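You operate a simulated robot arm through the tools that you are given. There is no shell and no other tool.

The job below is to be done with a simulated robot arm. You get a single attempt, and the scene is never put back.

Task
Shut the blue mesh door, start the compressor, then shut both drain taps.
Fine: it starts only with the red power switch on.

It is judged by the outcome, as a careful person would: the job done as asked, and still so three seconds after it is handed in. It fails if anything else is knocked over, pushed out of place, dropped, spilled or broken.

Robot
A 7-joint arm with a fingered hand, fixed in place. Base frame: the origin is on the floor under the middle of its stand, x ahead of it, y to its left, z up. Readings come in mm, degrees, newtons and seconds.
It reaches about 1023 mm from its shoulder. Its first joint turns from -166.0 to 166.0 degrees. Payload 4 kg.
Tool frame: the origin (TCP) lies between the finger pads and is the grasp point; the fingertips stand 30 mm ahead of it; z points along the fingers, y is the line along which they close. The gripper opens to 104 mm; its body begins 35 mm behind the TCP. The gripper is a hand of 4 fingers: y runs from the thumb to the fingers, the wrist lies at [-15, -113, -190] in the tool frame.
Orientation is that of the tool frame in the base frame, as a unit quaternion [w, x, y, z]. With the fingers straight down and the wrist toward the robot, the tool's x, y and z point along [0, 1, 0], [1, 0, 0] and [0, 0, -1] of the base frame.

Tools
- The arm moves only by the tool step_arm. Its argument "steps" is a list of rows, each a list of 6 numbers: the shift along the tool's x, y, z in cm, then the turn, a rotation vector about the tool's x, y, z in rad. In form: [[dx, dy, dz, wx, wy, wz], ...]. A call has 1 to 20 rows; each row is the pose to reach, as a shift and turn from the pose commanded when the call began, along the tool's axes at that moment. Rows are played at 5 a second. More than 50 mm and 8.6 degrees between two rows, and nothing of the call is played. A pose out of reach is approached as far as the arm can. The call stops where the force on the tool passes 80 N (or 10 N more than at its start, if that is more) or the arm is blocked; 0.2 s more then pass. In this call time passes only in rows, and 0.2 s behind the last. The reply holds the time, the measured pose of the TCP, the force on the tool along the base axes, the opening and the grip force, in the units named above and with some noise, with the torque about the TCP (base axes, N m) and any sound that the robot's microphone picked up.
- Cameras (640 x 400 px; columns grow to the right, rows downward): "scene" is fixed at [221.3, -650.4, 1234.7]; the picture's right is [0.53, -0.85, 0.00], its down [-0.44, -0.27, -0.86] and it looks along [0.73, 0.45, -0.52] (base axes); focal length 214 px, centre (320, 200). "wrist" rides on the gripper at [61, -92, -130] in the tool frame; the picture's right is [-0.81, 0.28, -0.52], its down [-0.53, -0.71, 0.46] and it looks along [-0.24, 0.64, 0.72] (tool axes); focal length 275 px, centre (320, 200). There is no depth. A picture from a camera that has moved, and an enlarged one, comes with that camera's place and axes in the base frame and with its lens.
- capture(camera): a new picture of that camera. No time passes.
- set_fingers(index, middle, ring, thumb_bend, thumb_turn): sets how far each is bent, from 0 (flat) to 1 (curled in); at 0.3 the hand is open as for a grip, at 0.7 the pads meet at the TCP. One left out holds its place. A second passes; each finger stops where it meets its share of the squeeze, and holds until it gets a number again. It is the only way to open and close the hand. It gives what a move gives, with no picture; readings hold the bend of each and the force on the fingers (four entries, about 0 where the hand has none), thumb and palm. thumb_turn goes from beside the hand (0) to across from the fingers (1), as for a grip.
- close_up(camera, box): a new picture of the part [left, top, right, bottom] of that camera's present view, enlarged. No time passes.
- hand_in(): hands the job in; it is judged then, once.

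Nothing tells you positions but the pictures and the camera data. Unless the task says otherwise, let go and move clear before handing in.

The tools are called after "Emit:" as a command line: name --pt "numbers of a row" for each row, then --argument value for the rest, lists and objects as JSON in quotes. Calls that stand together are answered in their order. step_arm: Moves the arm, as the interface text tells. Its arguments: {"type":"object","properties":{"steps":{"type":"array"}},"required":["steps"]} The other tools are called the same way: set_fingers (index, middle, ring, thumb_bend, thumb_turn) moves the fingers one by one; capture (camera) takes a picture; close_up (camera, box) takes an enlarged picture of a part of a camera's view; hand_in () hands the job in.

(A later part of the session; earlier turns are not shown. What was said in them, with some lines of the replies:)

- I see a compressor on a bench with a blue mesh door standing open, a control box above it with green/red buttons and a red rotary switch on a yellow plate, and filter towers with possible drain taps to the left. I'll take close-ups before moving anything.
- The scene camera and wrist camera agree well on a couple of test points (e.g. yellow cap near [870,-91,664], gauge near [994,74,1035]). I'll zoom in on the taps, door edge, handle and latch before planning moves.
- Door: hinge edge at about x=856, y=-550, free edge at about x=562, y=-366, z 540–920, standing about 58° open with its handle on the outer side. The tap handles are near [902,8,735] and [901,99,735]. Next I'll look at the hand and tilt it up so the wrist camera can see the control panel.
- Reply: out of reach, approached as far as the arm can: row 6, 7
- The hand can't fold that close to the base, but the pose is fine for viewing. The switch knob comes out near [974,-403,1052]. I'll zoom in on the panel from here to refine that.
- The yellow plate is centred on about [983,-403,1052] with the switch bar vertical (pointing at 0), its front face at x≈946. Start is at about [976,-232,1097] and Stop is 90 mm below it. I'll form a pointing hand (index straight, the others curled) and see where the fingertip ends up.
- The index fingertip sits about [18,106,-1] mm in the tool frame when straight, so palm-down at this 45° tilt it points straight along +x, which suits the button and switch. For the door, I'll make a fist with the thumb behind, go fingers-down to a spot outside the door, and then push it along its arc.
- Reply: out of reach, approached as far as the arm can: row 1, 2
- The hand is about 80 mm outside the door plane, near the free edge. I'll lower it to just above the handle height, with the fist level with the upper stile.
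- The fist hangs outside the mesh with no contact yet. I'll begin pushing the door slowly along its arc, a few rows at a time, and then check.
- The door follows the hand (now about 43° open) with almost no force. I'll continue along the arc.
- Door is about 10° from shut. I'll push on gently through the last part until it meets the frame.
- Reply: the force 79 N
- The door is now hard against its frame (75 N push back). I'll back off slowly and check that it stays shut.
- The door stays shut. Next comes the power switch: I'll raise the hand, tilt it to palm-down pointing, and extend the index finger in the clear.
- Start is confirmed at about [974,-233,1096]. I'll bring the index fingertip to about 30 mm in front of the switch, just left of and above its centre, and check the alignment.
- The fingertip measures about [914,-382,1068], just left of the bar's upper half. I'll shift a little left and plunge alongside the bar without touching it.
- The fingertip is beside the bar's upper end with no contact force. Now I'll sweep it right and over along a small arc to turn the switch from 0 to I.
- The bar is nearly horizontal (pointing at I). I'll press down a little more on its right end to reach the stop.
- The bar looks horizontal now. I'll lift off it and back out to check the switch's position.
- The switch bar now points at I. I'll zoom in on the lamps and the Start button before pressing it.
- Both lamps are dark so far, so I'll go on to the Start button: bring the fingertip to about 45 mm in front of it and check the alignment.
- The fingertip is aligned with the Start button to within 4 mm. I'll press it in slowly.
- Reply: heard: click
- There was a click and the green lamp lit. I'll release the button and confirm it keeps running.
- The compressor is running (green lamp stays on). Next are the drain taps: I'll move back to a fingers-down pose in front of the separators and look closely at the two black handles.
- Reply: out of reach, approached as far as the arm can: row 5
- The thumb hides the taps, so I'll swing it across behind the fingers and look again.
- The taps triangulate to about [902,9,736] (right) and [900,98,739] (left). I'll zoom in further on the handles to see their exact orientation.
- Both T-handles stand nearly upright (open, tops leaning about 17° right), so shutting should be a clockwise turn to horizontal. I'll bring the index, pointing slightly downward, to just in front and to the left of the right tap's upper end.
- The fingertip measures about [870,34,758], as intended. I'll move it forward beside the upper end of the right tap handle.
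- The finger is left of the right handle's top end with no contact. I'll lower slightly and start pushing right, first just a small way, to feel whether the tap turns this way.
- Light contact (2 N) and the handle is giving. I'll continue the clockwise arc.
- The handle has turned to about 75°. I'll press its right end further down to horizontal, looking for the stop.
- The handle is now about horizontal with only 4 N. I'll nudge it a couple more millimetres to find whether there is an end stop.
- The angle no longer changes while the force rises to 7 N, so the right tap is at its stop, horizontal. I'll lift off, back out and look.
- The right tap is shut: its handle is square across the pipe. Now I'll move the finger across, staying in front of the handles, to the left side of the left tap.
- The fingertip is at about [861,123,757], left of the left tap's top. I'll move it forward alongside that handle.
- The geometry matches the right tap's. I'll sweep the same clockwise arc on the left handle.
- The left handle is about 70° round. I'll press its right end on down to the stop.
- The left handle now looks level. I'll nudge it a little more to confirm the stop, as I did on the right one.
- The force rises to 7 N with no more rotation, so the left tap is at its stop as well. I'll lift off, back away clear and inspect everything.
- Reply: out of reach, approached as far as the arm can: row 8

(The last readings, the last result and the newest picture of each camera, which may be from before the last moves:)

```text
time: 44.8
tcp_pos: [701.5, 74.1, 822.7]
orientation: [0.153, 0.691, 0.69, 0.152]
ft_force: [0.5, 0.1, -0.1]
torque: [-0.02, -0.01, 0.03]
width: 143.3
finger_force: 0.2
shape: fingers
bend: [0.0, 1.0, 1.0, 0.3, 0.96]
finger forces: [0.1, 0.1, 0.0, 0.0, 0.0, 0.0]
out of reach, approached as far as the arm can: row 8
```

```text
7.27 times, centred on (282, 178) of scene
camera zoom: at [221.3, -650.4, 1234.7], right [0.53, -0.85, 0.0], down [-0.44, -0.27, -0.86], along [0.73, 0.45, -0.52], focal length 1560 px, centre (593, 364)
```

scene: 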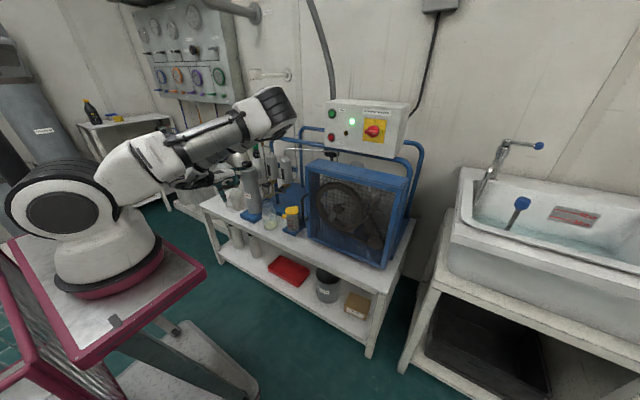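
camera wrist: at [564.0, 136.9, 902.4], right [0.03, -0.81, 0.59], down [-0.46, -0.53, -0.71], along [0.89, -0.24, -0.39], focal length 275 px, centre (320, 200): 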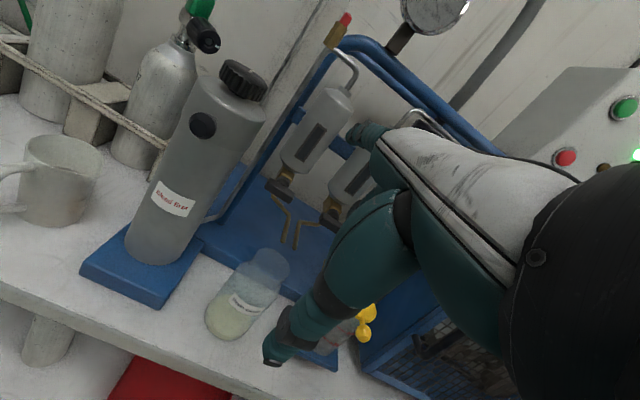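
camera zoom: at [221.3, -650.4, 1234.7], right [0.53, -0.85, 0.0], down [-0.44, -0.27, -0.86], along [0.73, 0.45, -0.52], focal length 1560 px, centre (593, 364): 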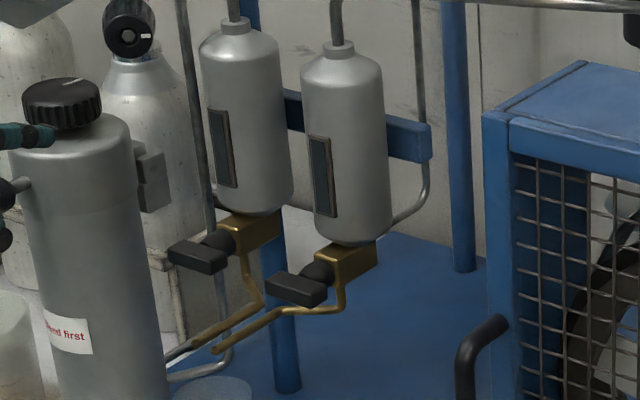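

Both tap handles are horizontal, the green lamp is on, the switch is at I and the door is shut. I'll withdraw the hand a bit further and do a last check of the door edge, lamp and gauge.

Emit:
step_arm --pt "-1.0 0.78 -1.66 0.073 0 0" --pt "-2.0 1.55 -3.3 0.145 0 0" --pt "-3.0 2.33 -5.0 0.218 0 0" --pt "-4.0 3.1 -6.6 0.29 0 0" --pt "-5.0 3.9 -8.3 0.363 0 0" --pt "-6.0 4.65 -9.97 0.436 0 0"

Emit:
capture --camera "wrist"

Emit:
close_up --camera "wrist" --box '[190, 60, 370, 240]'

Emit:
close_up --camera "scene" --box '[295, 145, 415, 275]'

Emit:
close_up --camera "scene" --box '[260, 90, 420, 190]'

Emit:
capture --camera "scene"

```text
time: 46.2
tcp_pos: [702.4, 15.5, 933.9]
orientation: [0.0, 0.707, 0.707, 0.0]
ft_force: [0.4, -0.3, -0.7]
torque: [0.05, 0.01, 0.02]
width: 143.4
finger_force: 0.0
shape: fingers
bend: [0.0, 1.0, 1.0, 0.3, 0.96]
finger forces: [0.1, 0.0, 0.0, 0.1, 0.0, 0.1]
out of reach, approached as far as the arm can: row 1, 2
```

```text
taken
camera wrist: at [611.0, 77.3, 1064.2], right [0.28, -0.81, 0.52], down [-0.71, -0.53, -0.46], along [0.64, -0.24, -0.73], focal length 275 px, centre (320, 200)
```

wrist: 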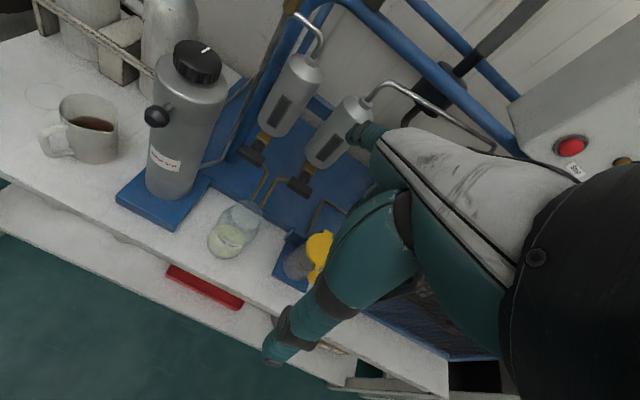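

```text
2.22 times, centred on (280, 150) of wrist
camera zoom: at [611.0, 77.3, 1064.2], right [0.28, -0.81, 0.52], down [-0.71, -0.53, -0.46], along [0.64, -0.24, -0.73], focal length 612 px, centre (409, 311)
```

zoom: 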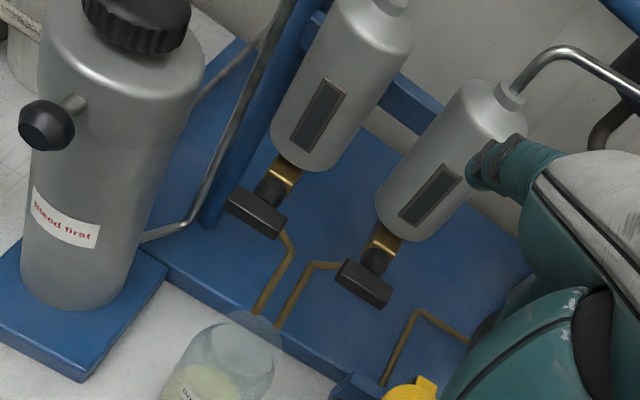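

```text
3.08 times, centred on (355, 210) of scene
camera zoom: at [221.3, -650.4, 1234.7], right [0.53, -0.85, 0.0], down [-0.44, -0.27, -0.86], along [0.73, 0.45, -0.52], focal length 660 px, centre (212, 169)
```

zoom: 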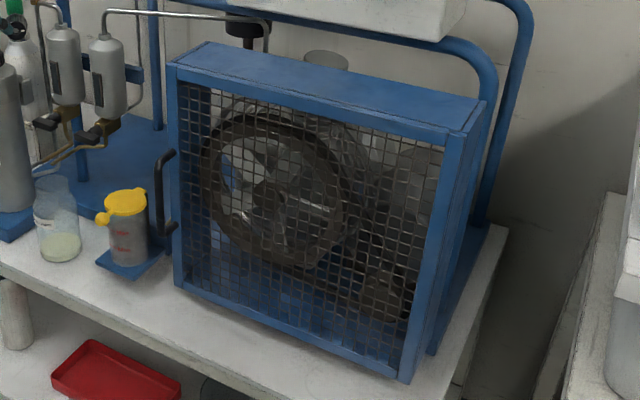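

```text
4.00 times, centred on (340, 140) of scene
camera zoom: at [221.3, -650.4, 1234.7], right [0.53, -0.85, 0.0], down [-0.44, -0.27, -0.86], along [0.73, 0.45, -0.52], focal length 858 px, centre (240, 440)
```

zoom: 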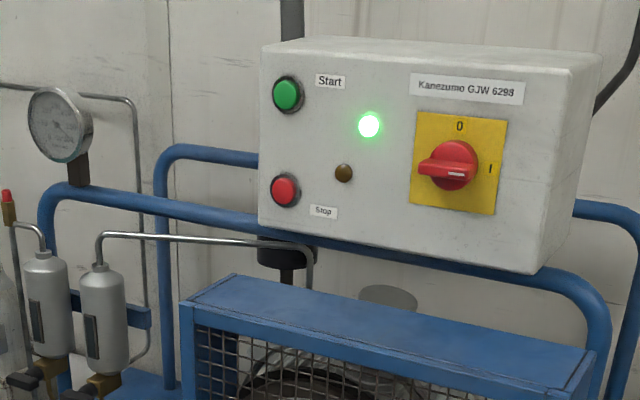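

```text
taken
```

scene: 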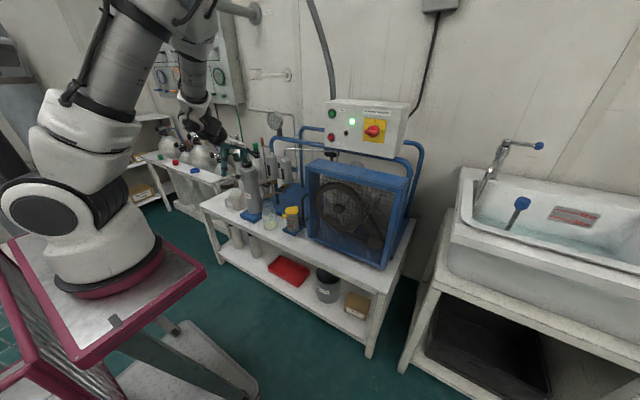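

The mesh door is flush and shut, and the red power switch is at I with the green running lamp lit. Both drain tap handles are turned square across their pipes. The mug, jar and yellow-capped pot haven't moved and the hand is clear, so I'm handing in.

Emit:
hand_in

```text
The job is handed in.
```

I shut the blue mesh door, started the compressor, and then shut both drain taps. I've handed the job in but haven't had a verdict on it.

- **Door:** I pushed it closed against its frame. It stayed flush after I let go.
- **Compressor:** I turned the red power switch from 0 to I and pressed Start. It clicked, and the green lamp came on and was still lit at my last check.
- **Drain taps:** I turned both handles clockwise until they stopped, level and square across their pipes. I took that as shut from the handle position, because nothing on the taps is marked.

Nothing else on the bench was knocked or moved that I could see, and I moved the hand clear before handing in.
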